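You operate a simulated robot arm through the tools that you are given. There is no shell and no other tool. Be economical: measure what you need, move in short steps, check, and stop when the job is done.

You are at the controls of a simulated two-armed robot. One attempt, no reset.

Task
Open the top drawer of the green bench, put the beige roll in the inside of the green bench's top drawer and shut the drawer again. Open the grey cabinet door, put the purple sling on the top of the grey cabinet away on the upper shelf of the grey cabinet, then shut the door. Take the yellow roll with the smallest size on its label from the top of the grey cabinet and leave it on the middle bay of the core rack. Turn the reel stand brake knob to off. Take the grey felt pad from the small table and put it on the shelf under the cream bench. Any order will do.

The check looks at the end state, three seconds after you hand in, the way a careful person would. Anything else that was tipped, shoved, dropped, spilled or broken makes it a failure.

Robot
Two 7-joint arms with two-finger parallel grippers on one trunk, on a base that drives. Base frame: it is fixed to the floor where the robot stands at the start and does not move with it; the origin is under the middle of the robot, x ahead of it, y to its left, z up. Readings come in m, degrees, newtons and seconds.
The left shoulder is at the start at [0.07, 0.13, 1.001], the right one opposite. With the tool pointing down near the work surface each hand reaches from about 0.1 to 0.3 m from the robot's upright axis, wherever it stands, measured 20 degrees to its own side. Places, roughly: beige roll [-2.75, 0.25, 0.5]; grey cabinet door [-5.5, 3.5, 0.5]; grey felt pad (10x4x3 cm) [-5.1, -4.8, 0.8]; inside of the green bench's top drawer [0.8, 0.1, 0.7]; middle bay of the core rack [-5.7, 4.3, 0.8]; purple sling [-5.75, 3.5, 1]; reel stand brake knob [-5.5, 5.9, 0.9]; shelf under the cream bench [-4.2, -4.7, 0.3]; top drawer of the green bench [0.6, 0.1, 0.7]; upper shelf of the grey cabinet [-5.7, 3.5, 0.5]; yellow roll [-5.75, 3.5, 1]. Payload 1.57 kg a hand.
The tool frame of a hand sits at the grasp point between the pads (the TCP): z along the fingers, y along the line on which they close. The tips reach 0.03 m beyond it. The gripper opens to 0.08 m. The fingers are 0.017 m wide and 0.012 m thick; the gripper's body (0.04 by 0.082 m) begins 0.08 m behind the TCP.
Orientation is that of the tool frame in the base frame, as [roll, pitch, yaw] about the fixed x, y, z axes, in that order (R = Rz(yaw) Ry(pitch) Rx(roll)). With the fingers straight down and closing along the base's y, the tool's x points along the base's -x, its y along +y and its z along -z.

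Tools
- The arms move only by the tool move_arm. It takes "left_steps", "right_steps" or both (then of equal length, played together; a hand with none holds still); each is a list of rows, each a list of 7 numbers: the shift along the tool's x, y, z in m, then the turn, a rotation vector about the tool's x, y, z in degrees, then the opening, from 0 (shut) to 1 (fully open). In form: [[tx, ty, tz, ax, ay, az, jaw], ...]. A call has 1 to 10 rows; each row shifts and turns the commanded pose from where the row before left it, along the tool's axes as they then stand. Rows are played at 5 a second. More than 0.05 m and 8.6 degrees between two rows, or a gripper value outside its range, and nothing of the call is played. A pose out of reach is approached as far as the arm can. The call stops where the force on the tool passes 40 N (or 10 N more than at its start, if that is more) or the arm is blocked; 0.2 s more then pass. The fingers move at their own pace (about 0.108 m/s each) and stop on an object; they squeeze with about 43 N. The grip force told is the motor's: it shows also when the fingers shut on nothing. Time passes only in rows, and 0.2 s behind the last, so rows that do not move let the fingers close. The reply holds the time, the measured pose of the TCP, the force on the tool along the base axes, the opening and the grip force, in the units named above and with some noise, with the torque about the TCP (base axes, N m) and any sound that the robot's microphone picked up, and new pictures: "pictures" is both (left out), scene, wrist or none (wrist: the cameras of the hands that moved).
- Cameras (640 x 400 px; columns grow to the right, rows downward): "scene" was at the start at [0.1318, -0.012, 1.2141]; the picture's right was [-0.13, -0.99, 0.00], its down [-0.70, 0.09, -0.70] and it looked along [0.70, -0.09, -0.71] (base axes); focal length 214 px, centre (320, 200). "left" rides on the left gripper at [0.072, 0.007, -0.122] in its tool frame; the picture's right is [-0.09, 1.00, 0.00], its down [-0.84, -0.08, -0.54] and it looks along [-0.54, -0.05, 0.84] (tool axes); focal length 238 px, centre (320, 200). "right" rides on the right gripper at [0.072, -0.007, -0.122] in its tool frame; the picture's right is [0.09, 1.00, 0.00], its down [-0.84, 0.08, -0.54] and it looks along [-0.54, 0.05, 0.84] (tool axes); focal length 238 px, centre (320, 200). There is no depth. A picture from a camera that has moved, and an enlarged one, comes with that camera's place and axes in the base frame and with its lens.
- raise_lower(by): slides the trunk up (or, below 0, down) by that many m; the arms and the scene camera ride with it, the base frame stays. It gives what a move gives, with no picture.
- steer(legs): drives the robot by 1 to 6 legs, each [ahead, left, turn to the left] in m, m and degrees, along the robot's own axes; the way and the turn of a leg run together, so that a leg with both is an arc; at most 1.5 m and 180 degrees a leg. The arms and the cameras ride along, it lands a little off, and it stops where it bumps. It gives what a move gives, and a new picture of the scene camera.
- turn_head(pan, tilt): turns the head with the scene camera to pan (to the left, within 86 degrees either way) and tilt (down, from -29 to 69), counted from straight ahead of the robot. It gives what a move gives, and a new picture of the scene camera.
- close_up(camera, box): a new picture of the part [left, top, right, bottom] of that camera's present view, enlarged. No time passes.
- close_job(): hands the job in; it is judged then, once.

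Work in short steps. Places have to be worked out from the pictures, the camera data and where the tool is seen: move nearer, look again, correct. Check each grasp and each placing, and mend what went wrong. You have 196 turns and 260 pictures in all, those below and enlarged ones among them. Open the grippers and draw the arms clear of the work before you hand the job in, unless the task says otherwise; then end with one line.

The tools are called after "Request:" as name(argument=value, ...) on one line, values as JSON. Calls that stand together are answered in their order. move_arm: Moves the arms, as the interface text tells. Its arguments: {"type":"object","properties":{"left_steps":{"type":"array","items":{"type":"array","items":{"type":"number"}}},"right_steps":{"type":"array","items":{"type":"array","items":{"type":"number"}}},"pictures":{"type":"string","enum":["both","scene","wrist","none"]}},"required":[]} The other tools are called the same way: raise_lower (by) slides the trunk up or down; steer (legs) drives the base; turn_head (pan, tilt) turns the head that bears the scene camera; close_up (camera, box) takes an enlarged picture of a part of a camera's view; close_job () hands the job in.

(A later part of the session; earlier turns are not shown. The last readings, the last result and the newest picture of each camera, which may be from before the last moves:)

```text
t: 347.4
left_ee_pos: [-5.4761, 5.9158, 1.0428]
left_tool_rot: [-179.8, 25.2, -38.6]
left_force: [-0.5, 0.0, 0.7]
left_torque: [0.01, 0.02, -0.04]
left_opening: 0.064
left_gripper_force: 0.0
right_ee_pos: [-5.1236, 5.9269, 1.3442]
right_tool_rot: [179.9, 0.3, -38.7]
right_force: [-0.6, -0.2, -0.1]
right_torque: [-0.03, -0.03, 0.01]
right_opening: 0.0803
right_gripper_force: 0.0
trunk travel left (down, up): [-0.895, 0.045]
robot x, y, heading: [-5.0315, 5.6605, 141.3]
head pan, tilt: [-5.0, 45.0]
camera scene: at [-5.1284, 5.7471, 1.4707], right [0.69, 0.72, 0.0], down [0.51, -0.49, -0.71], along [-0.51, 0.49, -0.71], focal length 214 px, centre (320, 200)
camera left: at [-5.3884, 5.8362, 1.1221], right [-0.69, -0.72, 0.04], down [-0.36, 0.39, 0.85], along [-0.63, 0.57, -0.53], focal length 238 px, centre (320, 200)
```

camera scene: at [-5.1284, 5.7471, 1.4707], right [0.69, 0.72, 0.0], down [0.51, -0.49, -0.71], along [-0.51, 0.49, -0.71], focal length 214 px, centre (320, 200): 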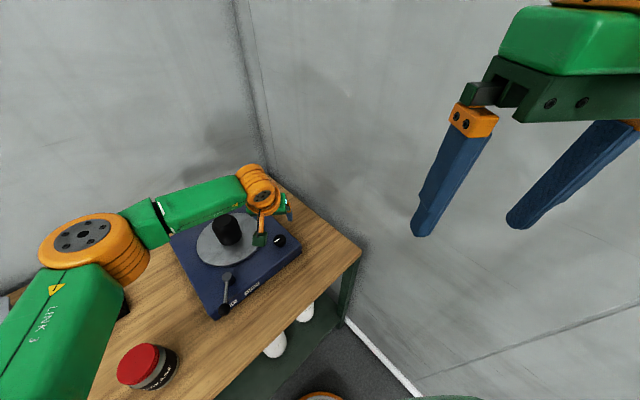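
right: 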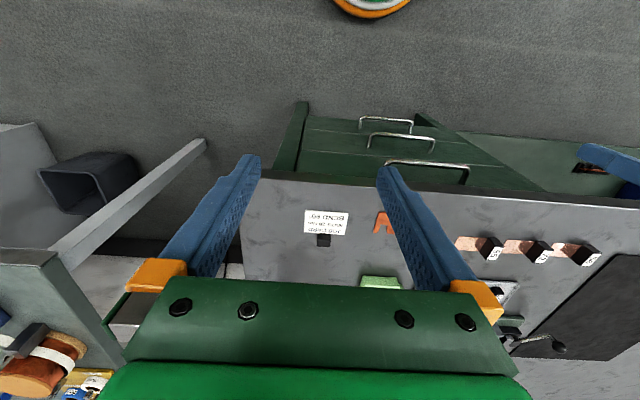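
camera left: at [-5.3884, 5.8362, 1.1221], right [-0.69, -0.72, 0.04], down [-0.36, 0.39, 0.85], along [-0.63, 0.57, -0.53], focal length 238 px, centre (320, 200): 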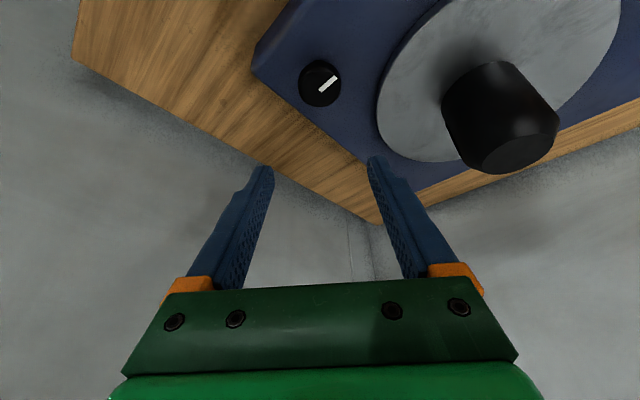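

Aligned over the knob. I lower another 0.085 m with the arm.

Request:
move_arm(left_steps=[[0.0169, 0, 0.0362, 0, 0, 0, 0.8], [0.0169, 0, 0.0362, 0, 0, 0, 0.8]])

```text
t: 348.0
left_ee_pos: [-5.4763, 5.9148, 0.9632]
left_tool_rot: [-179.7, 25.3, -38.7]
left_force: [-0.3, 0.3, 0.6]
left_torque: [-0.02, 0.03, 0.02]
left_opening: 0.0639
left_gripper_force: 0.0
right_ee_pos: [-5.1251, 5.9272, 1.3446]
right_tool_rot: [179.9, 0.2, -38.7]
right_force: [0.0, 0.3, -0.4]
right_torque: [0.02, 0.0, -0.02]
right_opening: 0.0799
right_gripper_force: 0.1
trunk travel left (down, up): [-0.895, 0.045]
robot x, y, heading: [-5.0294, 5.6615, 141.0]
head pan, tilt: [-5.0, 45.0]
camera scene: at [-5.1286, 5.7472, 1.4707], right [0.69, 0.72, 0.0], down [0.51, -0.49, -0.71], along [-0.51, 0.49, -0.71], focal length 214 px, centre (320, 200)
camera left: at [-5.389, 5.8351, 1.0426], right [-0.69, -0.72, 0.04], down [-0.36, 0.39, 0.85], along [-0.63, 0.57, -0.53], focal length 238 px, centre (320, 200)
```

scene: 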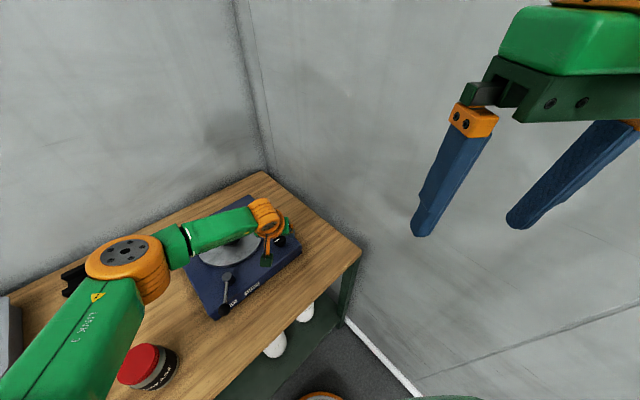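
left: 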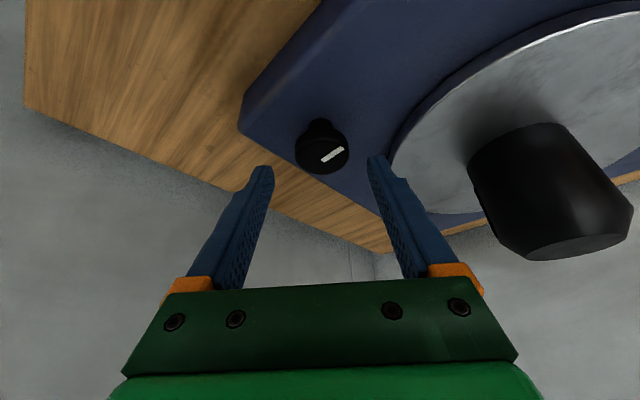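

Knob cap is ~0.036 m wide and centred. I narrow the jaw to ~0.046 to clear the disc and lower 0.03 m.

Request:
move_arm(left_steps=[[0, 0, 0, 0, 0, 0, 0.58], [0.0127, 0, 0.0272, 0, 0, 0, 0.58]], pictures="wrist")

```text
t: 348.6
left_ee_pos: [-5.4766, 5.9146, 0.9344]
left_tool_rot: [-179.9, 25.3, -38.7]
left_force: [0.3, -0.1, -0.1]
left_torque: [0.0, -0.01, -0.04]
left_opening: 0.0464
left_gripper_force: 0.1
right_ee_pos: [-5.1231, 5.9275, 1.3461]
right_tool_rot: [179.9, 0.3, -38.6]
right_force: [-0.4, -0.7, 0.0]
right_torque: [0.0, -0.01, 0.0]
right_opening: 0.08
right_gripper_force: 0.1
trunk travel left (down, up): [-0.895, 0.045]
robot x, y, heading: [-5.0285, 5.6595, 141.2]
head pan, tilt: [-5.0, 45.0]
camera left: at [-5.3887, 5.8361, 1.014], right [-0.69, -0.72, 0.04], down [-0.36, 0.39, 0.85], along [-0.63, 0.57, -0.53], focal length 238 px, centre (320, 200)
```

left: 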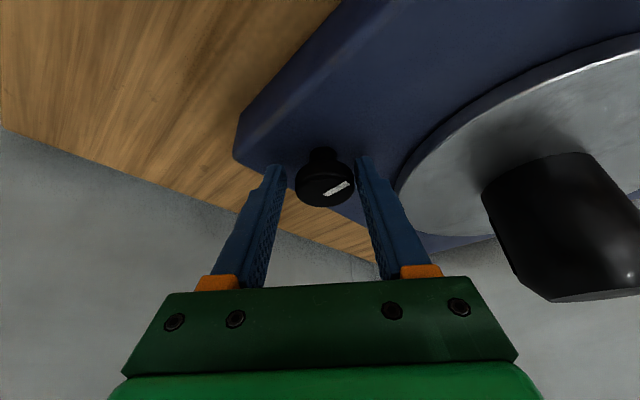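

The cap is between the finger ends. I close on it.

Request:
move_arm(left_steps=[[0, 0, 0, 0, 0, 0, 0], [0, 0, 0, 0, 0, 0, 0], [0, 0, 0, 0, 0, 0, 0]], pictures="wrist")

```text
t: 349.4
left_ee_pos: [-5.4772, 5.9136, 0.9346]
left_tool_rot: [-179.9, 25.2, -38.6]
left_force: [-5.4, -5.0, -1.7]
left_torque: [0.22, 0.53, 0.05]
left_opening: 0.0371
left_gripper_force: 43.5
right_ee_pos: [-5.1258, 5.9248, 1.3461]
right_tool_rot: [-179.9, 0.4, -38.7]
right_force: [-0.4, 0.1, 0.1]
right_torque: [-0.03, 0.0, 0.02]
right_opening: 0.0803
right_gripper_force: 0.0
trunk travel left (down, up): [-0.895, 0.045]
robot x, y, heading: [-5.0303, 5.6629, 141.2]
head pan, tilt: [-5.0, 45.0]
camera left: at [-5.3906, 5.8339, 1.0138], right [-0.69, -0.73, 0.04], down [-0.36, 0.39, 0.85], along [-0.63, 0.57, -0.53], focal length 238 px, centre (320, 200)
```

left: 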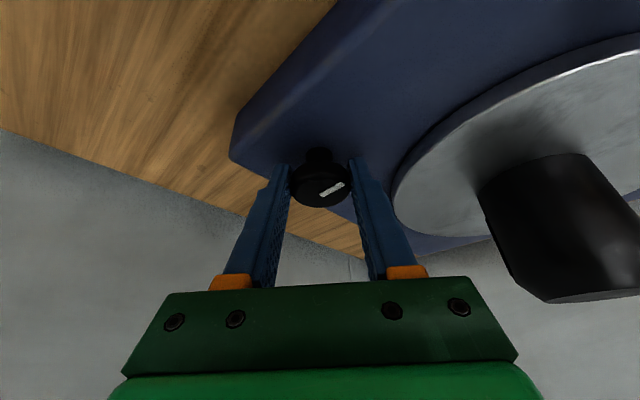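

Gripped. I test a small turn, 8° counter-clockwise (seen from above), and watch the torque.

Request:
move_arm(left_steps=[[0, 0, 0, -1.69, 0, -3.62, 0], [0, 0, 0, -1.69, 0, -3.62, 0]], pictures="wrist")

```text
t: 350.0
left_ee_pos: [-5.4781, 5.9134, 0.9327]
left_tool_rot: [-179.8, 25.3, -30.5]
left_force: [-8.3, -1.3, 7.6]
left_torque: [-0.47, -0.76, 0.05]
left_opening: 0.0375
left_gripper_force: 43.3
right_ee_pos: [-5.1252, 5.9248, 1.3462]
right_tool_rot: [179.9, 0.5, -38.7]
right_force: [0.3, -0.3, 0.1]
right_torque: [0.0, 0.0, -0.01]
right_opening: 0.08
right_gripper_force: 0.0
trunk travel left (down, up): [-0.895, 0.045]
robot x, y, heading: [-5.0289, 5.6596, 141.2]
head pan, tilt: [-5.0, 45.0]
camera left: at [-5.3799, 5.8475, 1.0137], right [-0.58, -0.81, 0.03], down [-0.41, 0.33, 0.85], along [-0.7, 0.48, -0.53], focal length 238 px, centre (320, 200)
```

left: 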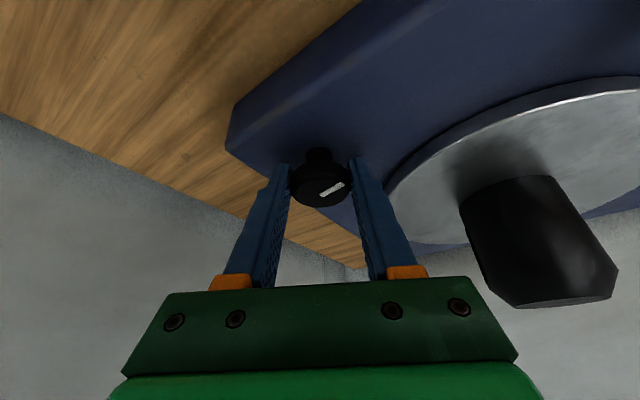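

The knob turned with the hand, little resistance. I continue counter-clockwise another 24°.

Request:
move_arm(left_steps=[[0, 0, 0, -1.69, 0, -3.62, 0], [0, 0, 0, -1.69, 0, -3.62, 0], [0, 0, 0, -1.69, 0, -3.62, 0], [0, 0, 0, -1.69, 0, -3.62, 0], [0, 0, 0, -1.69, 0, -3.62, 0], [0, 0, 0, -1.69, 0, -3.62, 0]], pictures="wrist")

```text
t: 351.4
left_ee_pos: [-5.4765, 5.917, 0.9346]
left_tool_rot: [-179.8, 25.3, -6.6]
left_force: [-16.1, 13.2, 27.1]
left_torque: [0.28, 0.47, -0.07]
left_opening: 0.0374
left_gripper_force: 43.4
right_ee_pos: [-5.1237, 5.9297, 1.3452]
right_tool_rot: [179.8, 0.2, -38.7]
right_force: [-0.4, 0.2, -1.0]
right_torque: [0.02, 0.01, 0.06]
right_opening: 0.0798
right_gripper_force: 0.1
trunk travel left (down, up): [-0.895, 0.045]
robot x, y, heading: [-5.0326, 5.6628, 141.0]
head pan, tilt: [-5.0, 45.0]
camera left: at [-5.3602, 5.8957, 1.0133], right [-0.2, -0.98, 0.04], down [-0.51, 0.14, 0.85], along [-0.84, 0.15, -0.53], focal length 238 px, centre (320, 200)
```

left: 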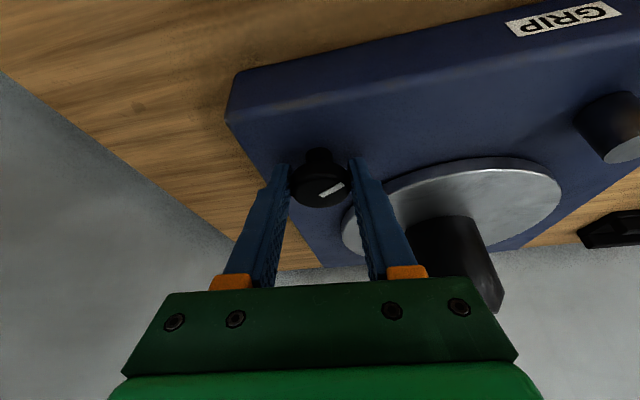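

The knob follows. The lift force grows, so I release, rise 3 cm, turn the hand back 56° clockwise, and look before gripping anew.

Request:
move_arm(left_steps=[[0, 0, 0, 0, 0, 0, 0.6], [0, 0, 0, 0, 0, 0, 0.6], [-0.0127, 0, -0.0272, 0, 0, 0, 0.6], [0, 0, 0, 3.38, 0, 7.25, 0.6], [0, 0, 0, 3.38, 0, 7.25, 0.6], [0, 0, 0, 3.38, 0, 7.25, 0.6], [0, 0, 0, 3.38, 0, 7.25, 0.6]], pictures="wrist")

Request:
close_up(camera="scene", box=[200, 170, 328, 250])

```text
t: 353.0
left_ee_pos: [-5.4751, 5.9146, 0.9636]
left_tool_rot: [-179.9, 25.2, -38.8]
left_force: [-0.3, 0.6, -0.1]
left_torque: [0.03, -0.01, -0.02]
left_opening: 0.0482
left_gripper_force: 0.1
right_ee_pos: [-5.1247, 5.9259, 1.3446]
right_tool_rot: [179.9, 0.4, -38.6]
right_force: [-0.2, 0.3, 0.0]
right_torque: [0.01, 0.01, 0.03]
right_opening: 0.08
right_gripper_force: 0.0
trunk travel left (down, up): [-0.895, 0.045]
robot x, y, heading: [-5.0325, 5.66, 141.3]
head pan, tilt: [-5.0, 45.0]
camera left: at [-5.3883, 5.8347, 1.043], right [-0.69, -0.72, 0.04], down [-0.36, 0.39, 0.85], along [-0.63, 0.57, -0.53], focal length 238 px, centre (320, 200)
```

left: 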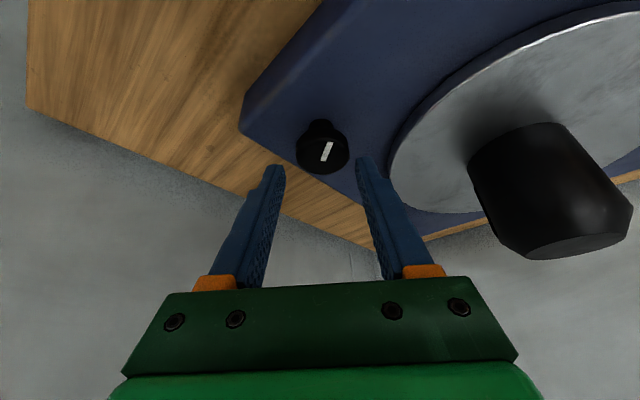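

```text
5.00 times, centred on (264, 210) of scene
camera zoom: at [-5.1284, 5.7462, 1.4707], right [0.69, 0.72, 0.0], down [0.51, -0.49, -0.71], along [-0.51, 0.49, -0.71], focal length 1072 px, centre (600, 150)
```

zoom: 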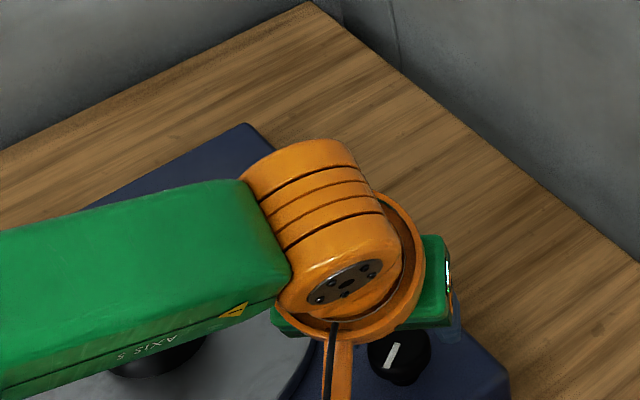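

The knob stays where turned. I turn the hand 24° further clockwise, lower, and grip again.

Request:
move_arm(left_steps=[[0, 0, 0, 3.38, 0, 7.25, 0.6], [0, 0, 0, 3.38, 0, 7.25, 0.6], [0, 0, 0, 3.38, 0, 7.25, 0.6], [0.0127, 0, 0.0272, 0, 0, 0, 0.6], [0, 0, 0, 0, 0, 0, 0], [0, 0, 0, 0, 0, 0, 0], [0, 0, 0, 0, 0, 0, 0]], pictures="wrist")

```text
t: 354.6
left_ee_pos: [-5.4806, 5.9109, 0.9324]
left_tool_rot: [-179.8, 25.5, -62.5]
left_force: [-21.1, -4.9, 17.3]
left_torque: [0.2, 0.83, 0.12]
left_opening: 0.0373
left_gripper_force: 43.4
right_ee_pos: [-5.1282, 5.9221, 1.3458]
right_tool_rot: [-179.7, 0.3, -38.6]
right_force: [-0.4, -0.3, -0.4]
right_torque: [0.0, 0.02, -0.04]
right_opening: 0.0797
right_gripper_force: 0.0
trunk travel left (down, up): [-0.895, 0.045]
robot x, y, heading: [-5.0321, 5.6587, 141.3]
head pan, tilt: [-5.0, 45.0]
camera left: at [-5.4323, 5.8029, 1.0125], right [-0.92, -0.38, 0.04], down [-0.17, 0.5, 0.85], along [-0.34, 0.78, -0.53], focal length 238 px, centre (320, 200)
```

left: 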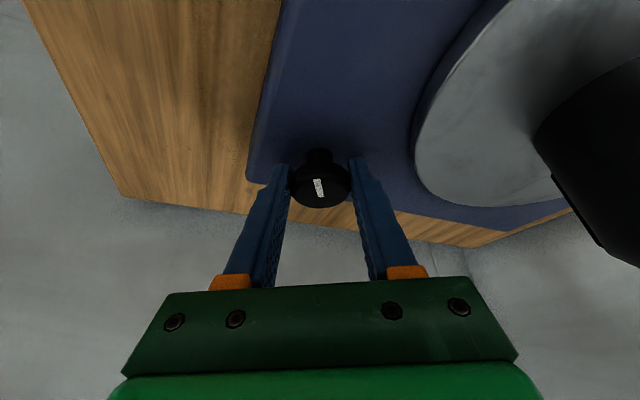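

Gripped again. I turn counter-clockwise in 5° rows, 50° in total, watching for a stop.

Request:
move_arm(left_steps=[[0, 0, 0, -2.11, 0, -4.53, 0], [0, 0, 0, -2.11, 0, -4.53, 0], [0, 0, 0, -2.11, 0, -4.53, 0], [0, 0, 0, -2.11, 0, -4.53, 0], [0, 0, 0, -2.11, 0, -4.53, 0], [0, 0, 0, -2.11, 0, -4.53, 0]], pictures="none")

Request:
move_arm(left_steps=[[0, 0, 0, -2.11, 0, -4.53, 0], [0, 0, 0, -2.11, 0, -4.53, 0], [0, 0, 0, -2.11, 0, -4.53, 0], [0, 0, 0, -2.11, 0, -4.53, 0]], pictures="wrist")

```text
t: 356.0
left_ee_pos: [-5.4773, 5.9138, 0.9323]
left_tool_rot: [-179.7, 25.2, -32.7]
left_force: [-15.6, 1.0, 17.8]
left_torque: [0.18, 0.64, 0.08]
left_opening: 0.0372
left_gripper_force: 44.0
right_ee_pos: [-5.1262, 5.9253, 1.3451]
right_tool_rot: [-179.9, 0.3, -38.6]
right_force: [0.0, -0.1, -0.3]
right_torque: [-0.02, -0.01, 0.02]
right_opening: 0.0801
right_gripper_force: 0.1
trunk travel left (down, up): [-0.895, 0.045]
robot x, y, heading: [-5.0333, 5.662, 141.3]
head pan, tilt: [-5.0, 45.0]
```

```text
t: 357.0
left_ee_pos: [-5.4763, 5.9164, 0.9328]
left_tool_rot: [-179.9, 25.2, -12.8]
left_force: [-13.5, 7.8, 19.7]
left_torque: [0.3, 0.82, -0.04]
left_opening: 0.0373
left_gripper_force: 44.1
right_ee_pos: [-5.124, 5.9279, 1.3446]
right_tool_rot: [180.0, 0.3, -38.7]
right_force: [0.0, -0.8, -0.5]
right_torque: [0.01, 0.0, -0.01]
right_opening: 0.0799
right_gripper_force: 0.0
trunk travel left (down, up): [-0.895, 0.045]
robot x, y, heading: [-5.035, 5.6621, 141.3]
head pan, tilt: [-5.0, 45.0]
camera left: at [-5.3633, 5.8829, 1.0126], right [-0.3, -0.95, 0.04], down [-0.5, 0.19, 0.85], along [-0.81, 0.24, -0.53], focal length 238 px, centre (320, 200)
```

left: 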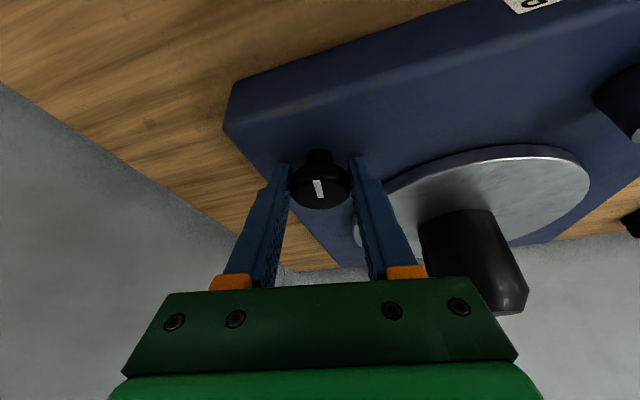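

No stop yet (≈82° turned); the pointer nears +x (the bench front). I continue 20° more.

Request:
move_arm(left_steps=[[0, 0, 0, -2.11, 0, -4.53, 0], [0, 0, 0, -2.11, 0, -4.53, 0], [0, 0, 0, -2.11, 0, -4.53, 0], [0, 0, 0, -2.11, 0, -4.53, 0]], pictures="wrist")

```text
t: 358.0
left_ee_pos: [-5.4506, 5.917, 0.933]
left_tool_rot: [180.0, 24.2, 7.2]
left_force: [5.1, 0.5, -3.0]
left_torque: [-0.03, 0.52, 0.0]
left_opening: 0.0002
left_gripper_force: 21.9
left hand out of reach, approached as far as the arm can: row 4
right_ee_pos: [-5.1284, 5.9259, 1.3439]
right_tool_rot: [-179.9, 0.2, -38.7]
right_force: [0.4, 0.4, 0.4]
right_torque: [0.06, -0.04, -0.01]
right_opening: 0.0801
right_gripper_force: 0.1
trunk travel left (down, up): [-0.895, 0.045]
robot x, y, heading: [-5.0304, 5.6592, 141.6]
head pan, tilt: [-5.0, 45.0]
camera left: at [-5.3343, 5.9253, 1.0152], right [0.04, -1.0, 0.04], down [-0.55, 0.01, 0.84], along [-0.84, -0.06, -0.54], focal length 238 px, centre (320, 200)
```

left: 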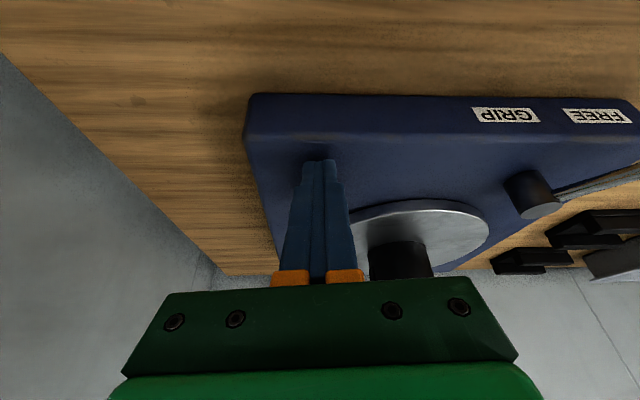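

The hand slipped off at its reach limit. I rise 0.1 m, turn back to the middle yaw, and look at the pointer.

Request:
move_arm(left_steps=[[-0.0169, 0, -0.0362, 0, 0, 0, 0.6], [-0.0169, 0, -0.0362, 0, 0, 0, 0.6], [-0.0127, 0, -0.0272, 0, 0, 0, 0.6], [0, 0, 0, 3.38, 0, 7.25, 0.6], [0, 0, 0, 3.38, 0, 7.25, 0.6], [0, 0, 0, 3.38, 0, 7.25, 0.6], [0, 0, 0, 3.38, 0, 7.25, 0.6], [0, 0, 0, 3.38, 0, 7.25, 0.6]], pictures="wrist")

Request:
close_up(camera="left", box=[260, 50, 380, 125])

```text
t: 358.3
left_ee_pos: [-5.448, 5.9207, 0.9473]
left_tool_rot: [179.7, 23.5, 7.0]
left_force: [-0.1, 0.3, 0.4]
left_torque: [-0.02, 0.0, 0.0]
left_opening: 0.0482
left_gripper_force: 0.1
left hand out of reach, approached as far as the arm can: row 1
right_ee_pos: [-5.1182, 5.9293, 1.3443]
right_tool_rot: [179.6, 0.5, -38.8]
right_force: [-0.4, -0.4, -0.2]
right_torque: [0.0, -0.01, 0.01]
right_opening: 0.08
right_gripper_force: 0.1
trunk travel left (down, up): [-0.895, 0.045]
robot x, y, heading: [-5.0289, 5.6575, 141.4]
head pan, tilt: [-5.0, 45.0]
stopped in row 1 (left hand): the force on the tool passed its limit at 70 N (the readings are from after the stop); the commanded pose is now the measured one
camera left: at [-5.3327, 5.9277, 1.0299], right [0.04, -1.0, 0.04], down [-0.56, 0.01, 0.83], along [-0.83, -0.06, -0.56], focal length 238 px, centre (320, 200)
```

left: 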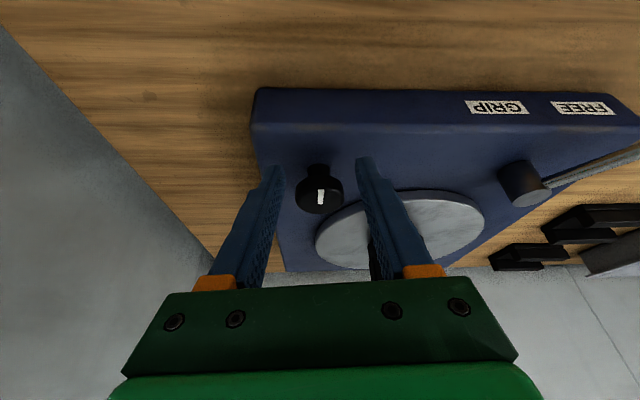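

```text
5.33 times, centred on (320, 88) of left
camera zoom: at [-5.3327, 5.9277, 1.0299], right [0.04, -1.0, 0.04], down [-0.56, 0.01, 0.83], along [-0.83, -0.06, -0.56], focal length 1271 px, centre (320, 800)
```

zoom: 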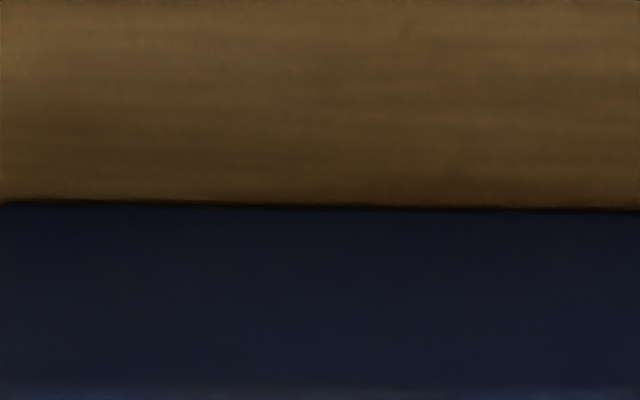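

I zoom on the knob itself.

Request:
close_up(camera="left", box=[280, 160, 360, 210])

```text
8.00 times, centred on (320, 185) of left
camera zoom: at [-5.3327, 5.9277, 1.0299], right [0.04, -1.0, 0.04], down [-0.56, 0.01, 0.83], along [-0.83, -0.06, -0.56], focal length 1907 px, centre (320, 320)
```

zoom: 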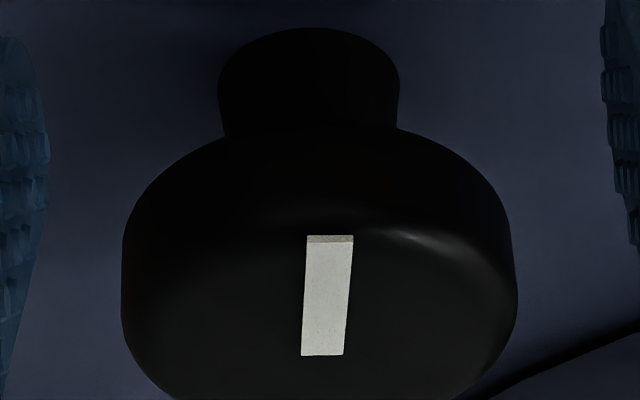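

The pointer now points to +x, about 95° from where it began. To learn whether this is a stop, I rise, swing the hand back clockwise, and grip for another counter-clockwise try.

Request:
move_arm(left_steps=[[-0.0169, 0, -0.0362, 0, 0, 0, 0.6], [0, 0, 0, 3.25, 0, 6.97, 0.6], [0, 0, 0, 3.25, 0, 6.97, 0.6], [0, 0, 0, 3.25, 0, 6.97, 0.6], [0, 0, 0, 3.25, 0, 6.97, 0.6], [0, 0, 0, 3.25, 0, 6.97, 0.6], [0, 0, 0, 3.25, 0, 6.97, 0.6], [0, 0, 0, 3.25, 0, 6.97, 0.6], [0, 0, 0, 3.25, 0, 6.97, 0.6]], pictures="wrist")

```text
t: 359.3
left_ee_pos: [-5.4534, 5.9466, 0.9653]
left_tool_rot: [-179.5, 24.4, -13.7]
left_force: [0.7, -0.1, 0.9]
left_torque: [0.03, 0.04, 0.05]
left_opening: 0.0478
left_gripper_force: 0.0
left hand out of reach, approached as far as the arm can: row 1, 2, 3, 4
right_ee_pos: [-5.1153, 5.9219, 1.3466]
right_tool_rot: [179.9, 0.9, -38.7]
right_force: [0.7, 0.0, -0.2]
right_torque: [0.03, 0.03, 0.01]
right_opening: 0.0801
right_gripper_force: 0.0
trunk travel left (down, up): [-0.895, 0.045]
robot x, y, heading: [-5.0299, 5.6616, 141.2]
head pan, tilt: [-5.0, 45.0]
stopped in row 4 (left hand): the force on the tool passed its limit at 71 N (the readings are from after the stop); the commanded pose is now the measured one
camera left: at [-5.3424, 5.9118, 1.0454], right [-0.32, -0.95, 0.03], down [-0.51, 0.2, 0.84], along [-0.8, 0.25, -0.54], focal length 238 px, centre (320, 200)
```

left: 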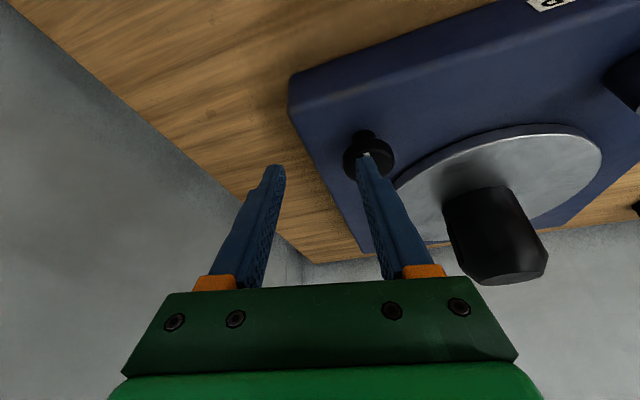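

A finger bumped near the knob as the hand drifted at its reach limit. I raise straight up before anything else.

Request:
move_arm(left_steps=[[-0.0085, 0, -0.0181, 0, 0, 0, 0.6], [-0.0127, 0, -0.0272, 0, 0, 0, 0.6], [-0.0127, 0, -0.0272, 0, 0, 0, 0.6]], pictures="both")

```text
t: 360.1
left_ee_pos: [-5.4698, 5.9595, 1.0394]
left_tool_rot: [-179.7, 23.9, -13.8]
left_force: [-0.1, -0.8, -0.3]
left_torque: [0.01, -0.01, 0.01]
left_opening: 0.0479
left_gripper_force: 0.1
left hand out of reach, approached as far as the arm can: row 1, 2, 3
right_ee_pos: [-5.1227, 5.9275, 1.3449]
right_tool_rot: [179.8, 0.3, -38.7]
right_force: [-0.6, -0.4, 0.1]
right_torque: [0.0, -0.01, 0.01]
right_opening: 0.0797
right_gripper_force: 0.1
trunk travel left (down, up): [-0.895, 0.045]
robot x, y, heading: [-5.0307, 5.66, 141.2]
head pan, tilt: [-5.0, 45.0]
camera scene: at [-5.1276, 5.7468, 1.4706], right [0.69, 0.72, 0.0], down [0.51, -0.49, -0.71], along [-0.51, 0.49, -0.71], focal length 214 px, centre (320, 200)
camera left: at [-5.3595, 5.9235, 1.1214], right [-0.32, -0.95, 0.03], down [-0.51, 0.2, 0.83], along [-0.8, 0.25, -0.55], focal length 238 px, centre (320, 200)
```

scene: 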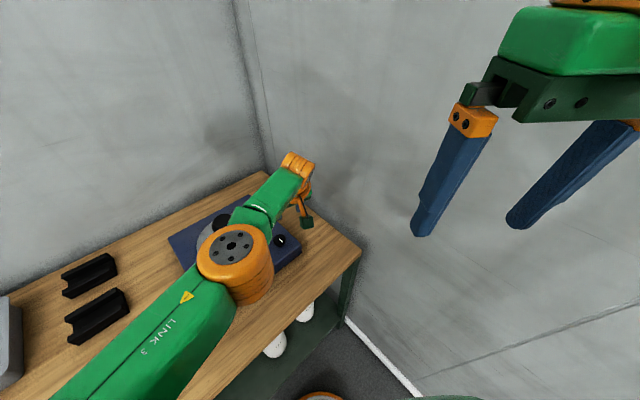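
left: 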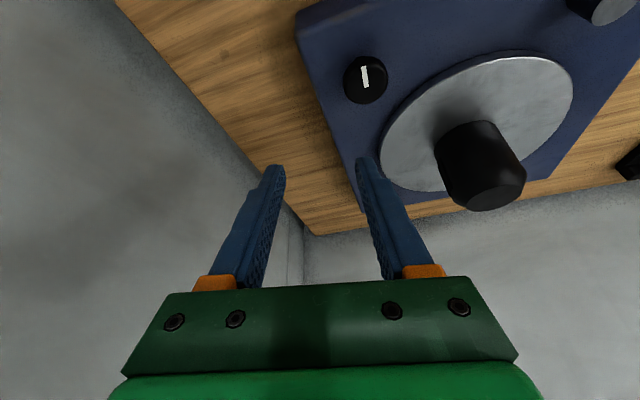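

The elbow has swung inward over the stand, but the knob's place is unchanged. I zoom on the pointer from here.

Request:
close_up(camera="left", box=[325, 50, 405, 100])

Request:
close_up(camera="scene", box=[150, 140, 342, 260])

```text
8.00 times, centred on (365, 75) of left
camera zoom: at [-5.3595, 5.9235, 1.1214], right [-0.32, -0.95, 0.03], down [-0.51, 0.2, 0.83], along [-0.8, 0.25, -0.55], focal length 1907 px, centre (-40, 1200)
```

zoom: 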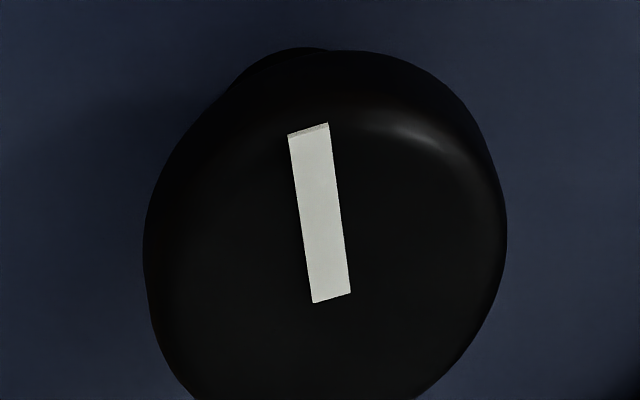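

```text
3.33 times, centred on (246, 200) of scene
camera zoom: at [-5.1276, 5.7468, 1.4706], right [0.69, 0.72, 0.0], down [0.51, -0.49, -0.71], along [-0.51, 0.49, -0.71], focal length 715 px, centre (567, 200)
```

zoom: 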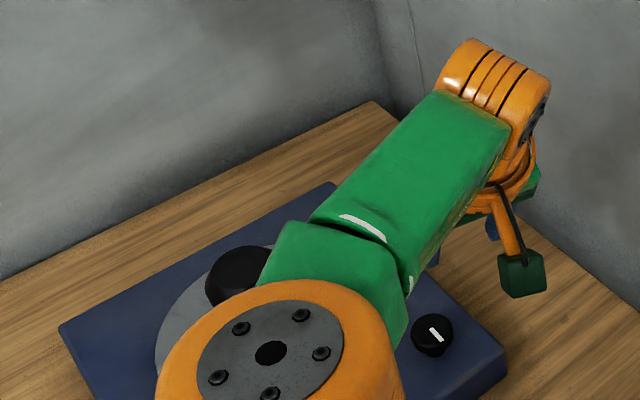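

The pointer lies within 3° of +x, consistent with a 90° stop, so the knob has been turned fully over. I raise and back away carefully.

Request:
raise_lower(by=0.044)

Request:
steer(legs=[[-0.15, 0, 0]])

```text
t: 361.0
left_ee_pos: [-5.4705, 5.9585, 1.0822]
left_tool_rot: [-179.7, 24.0, -13.8]
left_force: [-0.7, 0.2, 0.2]
left_torque: [0.0, 0.02, 0.01]
left_opening: 0.0479
left_gripper_force: 0.2
right_ee_pos: [-5.1235, 5.9271, 1.3886]
right_tool_rot: [179.9, 0.3, -38.6]
right_force: [-0.2, -0.2, -0.7]
right_torque: [0.0, -0.03, -0.02]
right_opening: 0.0804
right_gripper_force: 0.0
trunk travel left (down, up): [-0.939, 0.001]
robot x, y, heading: [-5.0308, 5.6621, 141.4]
head pan, tilt: [-5.0, 45.0]
```

```text
t: 362.4
left_ee_pos: [-5.3577, 5.869, 1.08]
left_tool_rot: [-179.9, 23.7, -13.9]
left_force: [0.2, -1.0, -0.2]
left_torque: [-0.03, -0.01, 0.0]
left_opening: 0.0479
left_gripper_force: 0.0
right_ee_pos: [-5.0123, 5.8374, 1.3879]
right_tool_rot: [179.9, 0.1, -38.8]
right_force: [-0.3, 1.1, 0.3]
right_torque: [0.0, 0.0, 0.0]
right_opening: 0.0801
right_gripper_force: 0.1
trunk travel left (down, up): [-0.939, 0.001]
robot x, y, heading: [-4.914, 5.5693, 141.2]
head pan, tilt: [-5.0, 45.0]
camera scene: at [-5.0168, 5.6581, 1.5141], right [0.69, 0.72, 0.0], down [0.51, -0.49, -0.7], along [-0.51, 0.49, -0.71], focal length 214 px, centre (320, 200)
```

scene: 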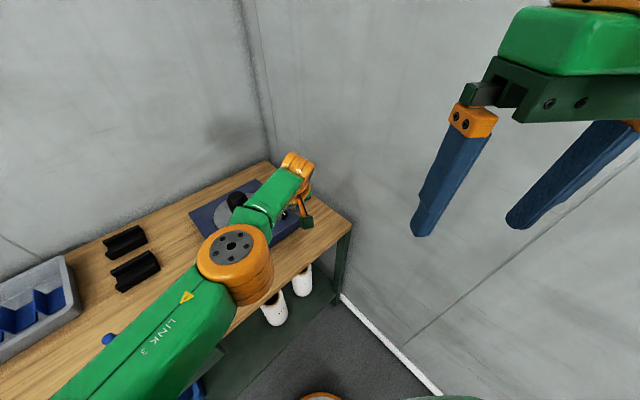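

Moving clear; I back off another 0.35 m and check the stand.

Request:
steer(legs=[[-0.35, 0, 0]])

Request:
close_up(camera="scene", box=[130, 80, 370, 230])

```text
t: 364.6
left_ee_pos: [-5.0846, 5.6472, 1.0832]
left_tool_rot: [-179.9, 23.9, -13.7]
left_force: [0.0, 0.9, 0.2]
left_torque: [-0.02, -0.02, 0.03]
left_opening: 0.0483
left_gripper_force: 0.0
right_ee_pos: [-4.7377, 5.6168, 1.3887]
right_tool_rot: [179.9, 0.2, -38.5]
right_force: [-0.5, 0.0, -0.1]
right_torque: [0.01, -0.01, 0.01]
right_opening: 0.0799
right_gripper_force: 0.1
trunk travel left (down, up): [-0.939, 0.001]
robot x, y, heading: [-4.6409, 5.3509, 141.5]
head pan, tilt: [-5.0, 45.0]
camera scene: at [-4.7415, 5.4371, 1.5143], right [0.69, 0.72, 0.0], down [0.51, -0.49, -0.71], along [-0.51, 0.49, -0.71], focal length 214 px, centre (320, 200)
```

scene: 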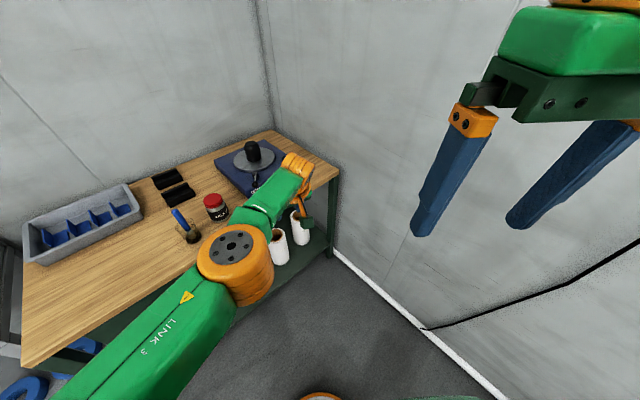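

```text
2.67 times, centred on (250, 155) of scene
camera zoom: at [-4.7415, 5.4371, 1.5143], right [0.69, 0.72, 0.0], down [0.51, -0.49, -0.71], along [-0.51, 0.49, -0.71], focal length 572 px, centre (507, 320)
```

zoom: 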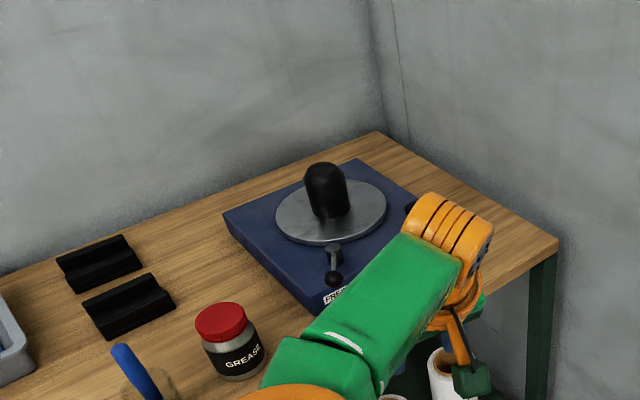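

All stands as it was. I back off a little more and restore the left arm to the earlier forward-tilted pose in free space.

Request:
steer(legs=[[-0.12, 0.1, 0]])

Request:
move_arm(left_steps=[[0, 0, 0, 3.4, 0, 7.2, 1], [0, 0, 0, 3.4, 0, 7.2, 1], [0, 0, 0, 3.4, 0, 7.2, 1], [-0.03, 0, 0, 0, -8, 0, 1], [-0.03, 0, 0.01, 0, -8, 0, 1], [-0.03, 0, 0.02, 0, -7, 0, 1]], pictures="scene")

```text
t: 366.1
left_ee_pos: [-5.0526, 5.4969, 1.0808]
left_tool_rot: [-180.0, 23.8, -13.6]
left_force: [-0.5, -0.1, 0.1]
left_torque: [-0.03, -0.01, 0.04]
left_opening: 0.0481
left_gripper_force: 0.1
right_ee_pos: [-4.7049, 5.4683, 1.3869]
right_tool_rot: [179.8, 0.0, -38.5]
right_force: [-0.6, 0.6, -0.2]
right_torque: [0.0, 0.03, 0.02]
right_opening: 0.0802
right_gripper_force: 0.0
trunk travel left (down, up): [-0.939, 0.001]
robot x, y, heading: [-4.6063, 5.1966, 141.7]
head pan, tilt: [-5.0, 45.0]
camera scene: at [-4.7088, 5.2885, 1.5142], right [0.69, 0.73, 0.0], down [0.51, -0.49, -0.7], along [-0.51, 0.48, -0.71], focal length 214 px, centre (320, 200)
```

scene: 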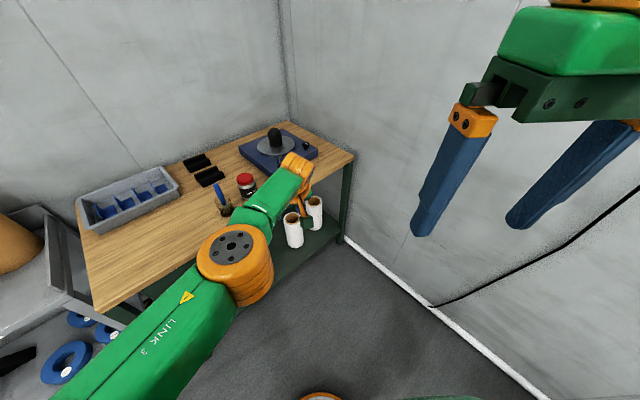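

```text
t: 367.4
left_ee_pos: [-5.0994, 5.5493, 1.1118]
left_tool_rot: [-178.8, 47.2, -36.6]
left_force: [0.5, 0.6, -1.3]
left_torque: [0.04, 0.0, -0.02]
left_opening: 0.08
left_gripper_force: 0.1
left hand out of reach, approached as far as the arm can: row 1, 2, 3, 5, 6
right_ee_pos: [-4.7059, 5.4634, 1.3878]
right_tool_rot: [179.9, 0.4, -38.4]
right_force: [0.7, -0.2, -0.7]
right_torque: [-0.01, 0.01, 0.0]
right_opening: 0.08
right_gripper_force: 0.2
trunk travel left (down, up): [-0.939, 0.001]
robot x, y, heading: [-4.6112, 5.1947, 141.8]
head pan, tilt: [-5.0, 45.0]
camera scene: at [-4.7092, 5.2826, 1.5146], right [0.69, 0.73, 0.0], down [0.51, -0.49, -0.71], along [-0.51, 0.49, -0.71], focal length 214 px, centre (320, 200)
```

scene: 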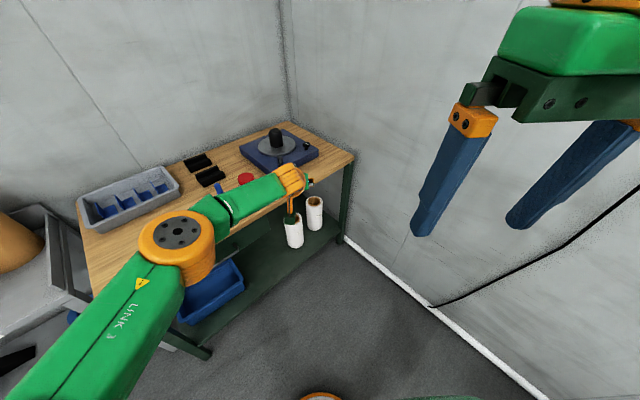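

Arm pose fine. I take one close look at the knob from here.

Request:
close_up(camera="scene", box=[235, 115, 331, 175])

```text
6.67 times, centred on (283, 145) of scene
camera zoom: at [-4.7092, 5.2826, 1.5146], right [0.69, 0.73, 0.0], down [0.51, -0.49, -0.71], along [-0.51, 0.49, -0.71], focal length 1430 px, centre (567, 567)
```

zoom: 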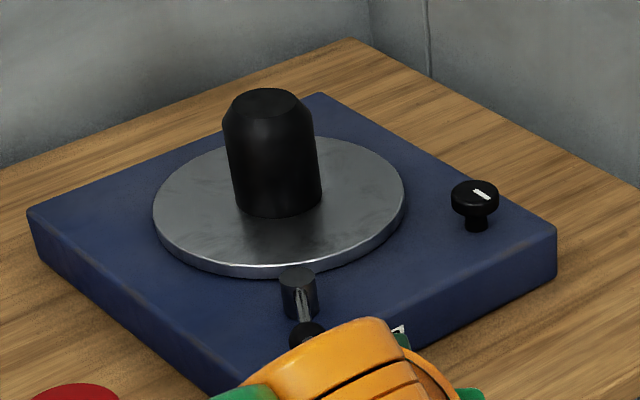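

On the wall by the cabinet hangs a notice board; I look whether it says anything about the brake.

Request:
turn_head(pan=68, tilt=-8)

```text
t: 368.9
left_ee_pos: [-5.0979, 5.5501, 1.1123]
left_tool_rot: [-178.9, 47.0, -36.6]
left_force: [-0.3, 0.2, 0.3]
left_torque: [0.0, -0.03, -0.02]
left_opening: 0.0801
left_gripper_force: 0.0
right_ee_pos: [-4.7036, 5.4633, 1.3889]
right_tool_rot: [179.9, 0.2, -38.5]
right_force: [-0.6, -0.7, -0.9]
right_torque: [0.0, -0.04, 0.0]
right_opening: 0.0801
right_gripper_force: 0.1
trunk travel left (down, up): [-0.939, 0.001]
robot x, y, heading: [-4.6093, 5.197, 141.5]
head pan, tilt: [68.0, -8.0]
camera scene: at [-4.7232, 5.1849, 1.5979], right [-0.49, 0.87, 0.0], down [-0.12, -0.07, -0.99], along [-0.86, -0.49, 0.14], focal length 214 px, centre (320, 200)
```

scene: 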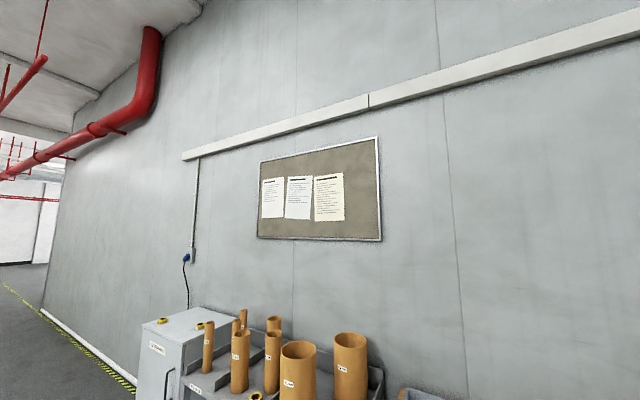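

Request:
close_up(camera="scene", box=[256, 168, 352, 228])

```text
6.67 times, centred on (304, 198) of scene
camera zoom: at [-4.7232, 5.1849, 1.5979], right [-0.49, 0.87, 0.0], down [-0.12, -0.07, -0.99], along [-0.86, -0.49, 0.14], focal length 1430 px, centre (427, 213)
```

zoom: 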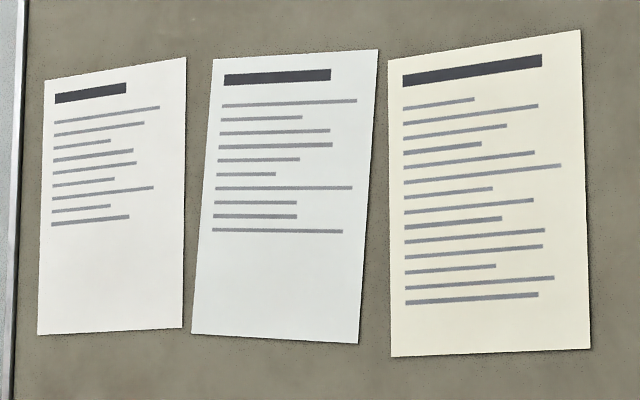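

Nothing useful there (dummy text). Now to the felt pad in the south: I turn to heading 270° and drive down the corridor along the wall.

Request:
turn_head(pan=0, tilt=20)

Request:
steer(legs=[[0, 0, 128.5], [1.0, -0.28, 0], [1.4, 0, 0], [1.4, 0, 0]])

```text
t: 370.3
left_ee_pos: [-5.0971, 5.5493, 1.1129]
left_tool_rot: [-178.9, 47.0, -36.6]
left_force: [-0.3, -1.3, -0.4]
left_torque: [0.01, 0.0, -0.02]
left_opening: 0.08
left_gripper_force: 0.1
right_ee_pos: [-4.7025, 5.4636, 1.3888]
right_tool_rot: [179.9, 0.3, -38.5]
right_force: [0.0, 0.3, -0.4]
right_torque: [0.03, 0.03, -0.03]
right_opening: 0.0802
right_gripper_force: 0.0
trunk travel left (down, up): [-0.939, 0.001]
robot x, y, heading: [-4.6131, 5.1977, 141.5]
head pan, tilt: [0.0, 20.0]
camera scene: at [-4.7215, 5.285, 1.5534], right [0.62, 0.78, 0.0], down [0.27, -0.21, -0.94], along [-0.74, 0.58, -0.34], focal length 214 px, centre (320, 200)
```

scene: 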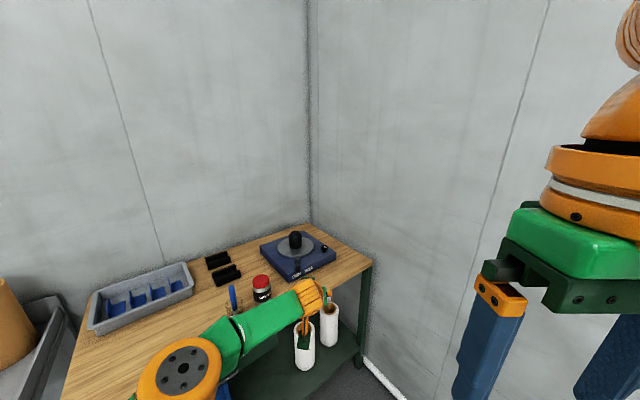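

```text
t: 394.0
left_ee_pos: [-4.9008, 0.8262, 1.1125]
left_tool_rot: [-178.8, 47.1, 90.4]
left_force: [0.6, -0.5, 0.0]
left_torque: [-0.06, -0.02, 0.0]
left_opening: 0.0797
left_gripper_force: 0.0
right_ee_pos: [-5.0694, 1.1925, 1.3891]
right_tool_rot: [179.9, 0.4, 88.6]
right_force: [-0.6, 0.8, -0.8]
right_torque: [0.02, 0.01, 0.02]
right_opening: 0.08
right_gripper_force: 0.1
trunk travel left (down, up): [-0.939, 0.001]
robot x, y, heading: [-4.9145, 1.4255, -91.5]
head pan, tilt: [0.0, 20.0]
camera scene: at [-4.9161, 1.2831, 1.5535], right [-1.0, 0.02, 0.0], down [0.01, 0.34, -0.94], along [-0.02, -0.94, -0.34], focal length 214 px, centre (320, 200)
```

scene: 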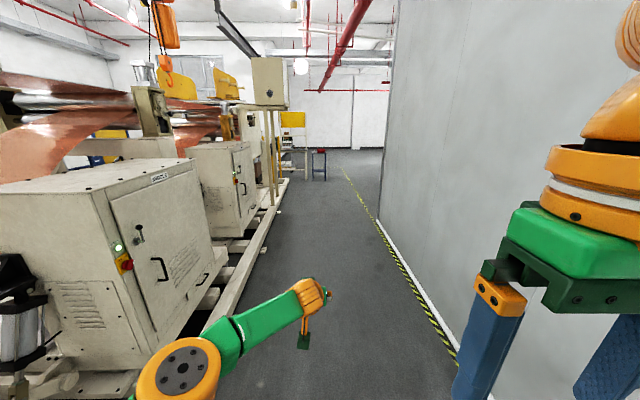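

Corridor is clear. I go on 4.2 m.

Request:
steer(legs=[[1.4, 0, 1.5], [1.4, 0, 0], [1.4, 0, 0]])

Request:
turn_head(pan=0, tilt=28)

```text
t: 414.5
left_ee_pos: [-4.899, -3.4435, 1.1143]
left_tool_rot: [-178.8, 47.1, 90.7]
left_force: [0.4, -0.3, -0.8]
left_torque: [-0.01, 0.0, 0.01]
left_opening: 0.0799
left_gripper_force: 0.0
right_ee_pos: [-5.068, -3.0789, 1.3885]
right_tool_rot: [179.9, 0.3, 88.9]
right_force: [0.2, 0.3, -0.4]
right_torque: [0.01, 0.04, 0.02]
right_opening: 0.08
right_gripper_force: 0.0
trunk travel left (down, up): [-0.939, 0.001]
robot x, y, heading: [-4.9137, -2.8452, -91.0]
head pan, tilt: [0.0, 20.0]
camera scene: at [-4.9157, -2.9872, 1.5535], right [-1.0, 0.02, 0.0], down [0.01, 0.34, -0.94], along [-0.02, -0.94, -0.34], focal length 214 px, centre (320, 200)
```

scene: 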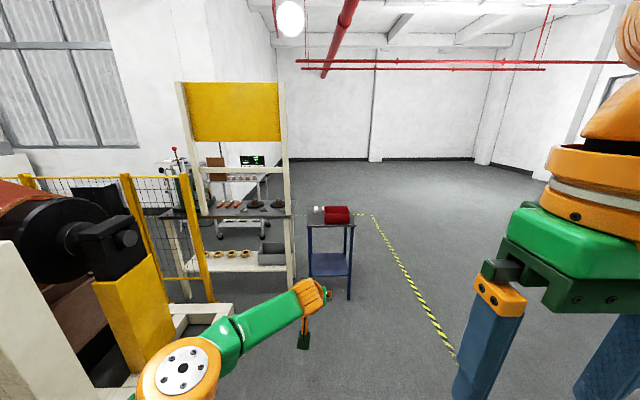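

```text
t: 415.1
left_ee_pos: [-4.8983, -3.4447, 1.1122]
left_tool_rot: [-178.9, 47.0, 90.7]
left_force: [0.0, 0.3, 0.1]
left_torque: [0.01, 0.0, 0.0]
left_opening: 0.0802
left_gripper_force: 0.0
right_ee_pos: [-5.0693, -3.0794, 1.3884]
right_tool_rot: [179.9, 0.4, 88.9]
right_force: [0.2, -0.1, 0.7]
right_torque: [-0.04, -0.01, 0.02]
right_opening: 0.0798
right_gripper_force: 0.1
trunk travel left (down, up): [-0.939, 0.001]
robot x, y, heading: [-4.9122, -2.8461, -91.2]
head pan, tilt: [0.0, 28.0]
camera scene: at [-4.9157, -2.986, 1.5405], right [-1.0, 0.02, 0.0], down [0.01, 0.47, -0.88], along [-0.02, -0.88, -0.47], focal length 214 px, centre (320, 200)
```

scene: 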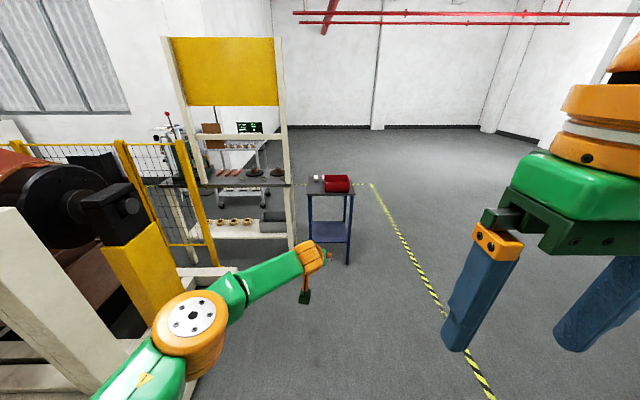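

Request:
close_up(camera="scene", box=[160, 120, 384, 260])

Request:
close_up(camera="scene", box=[296, 165, 360, 205])

```text
2.86 times, centred on (272, 190) of scene
camera zoom: at [-4.9157, -2.986, 1.5405], right [-1.0, 0.02, 0.0], down [0.01, 0.47, -0.88], along [-0.02, -0.88, -0.47], focal length 613 px, centre (457, 229)
```

zoom: 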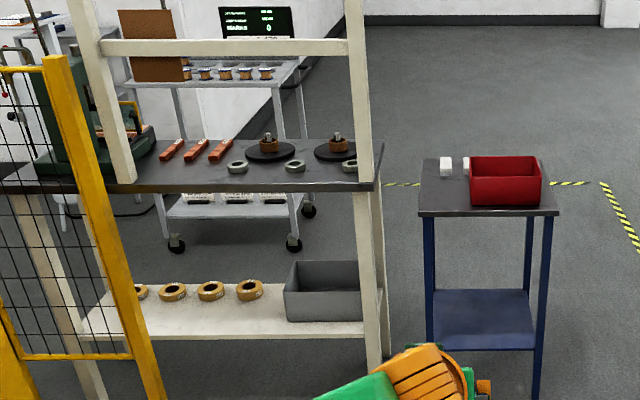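

```text
10.00 times, centred on (328, 185) of scene
camera zoom: at [-4.9157, -2.986, 1.5405], right [-1.0, 0.02, 0.0], down [0.01, 0.47, -0.88], along [-0.02, -0.88, -0.47], focal length 2145 px, centre (240, 350)
```

zoom: 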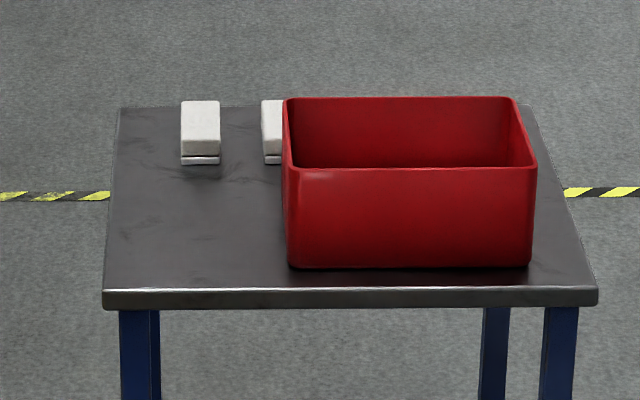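

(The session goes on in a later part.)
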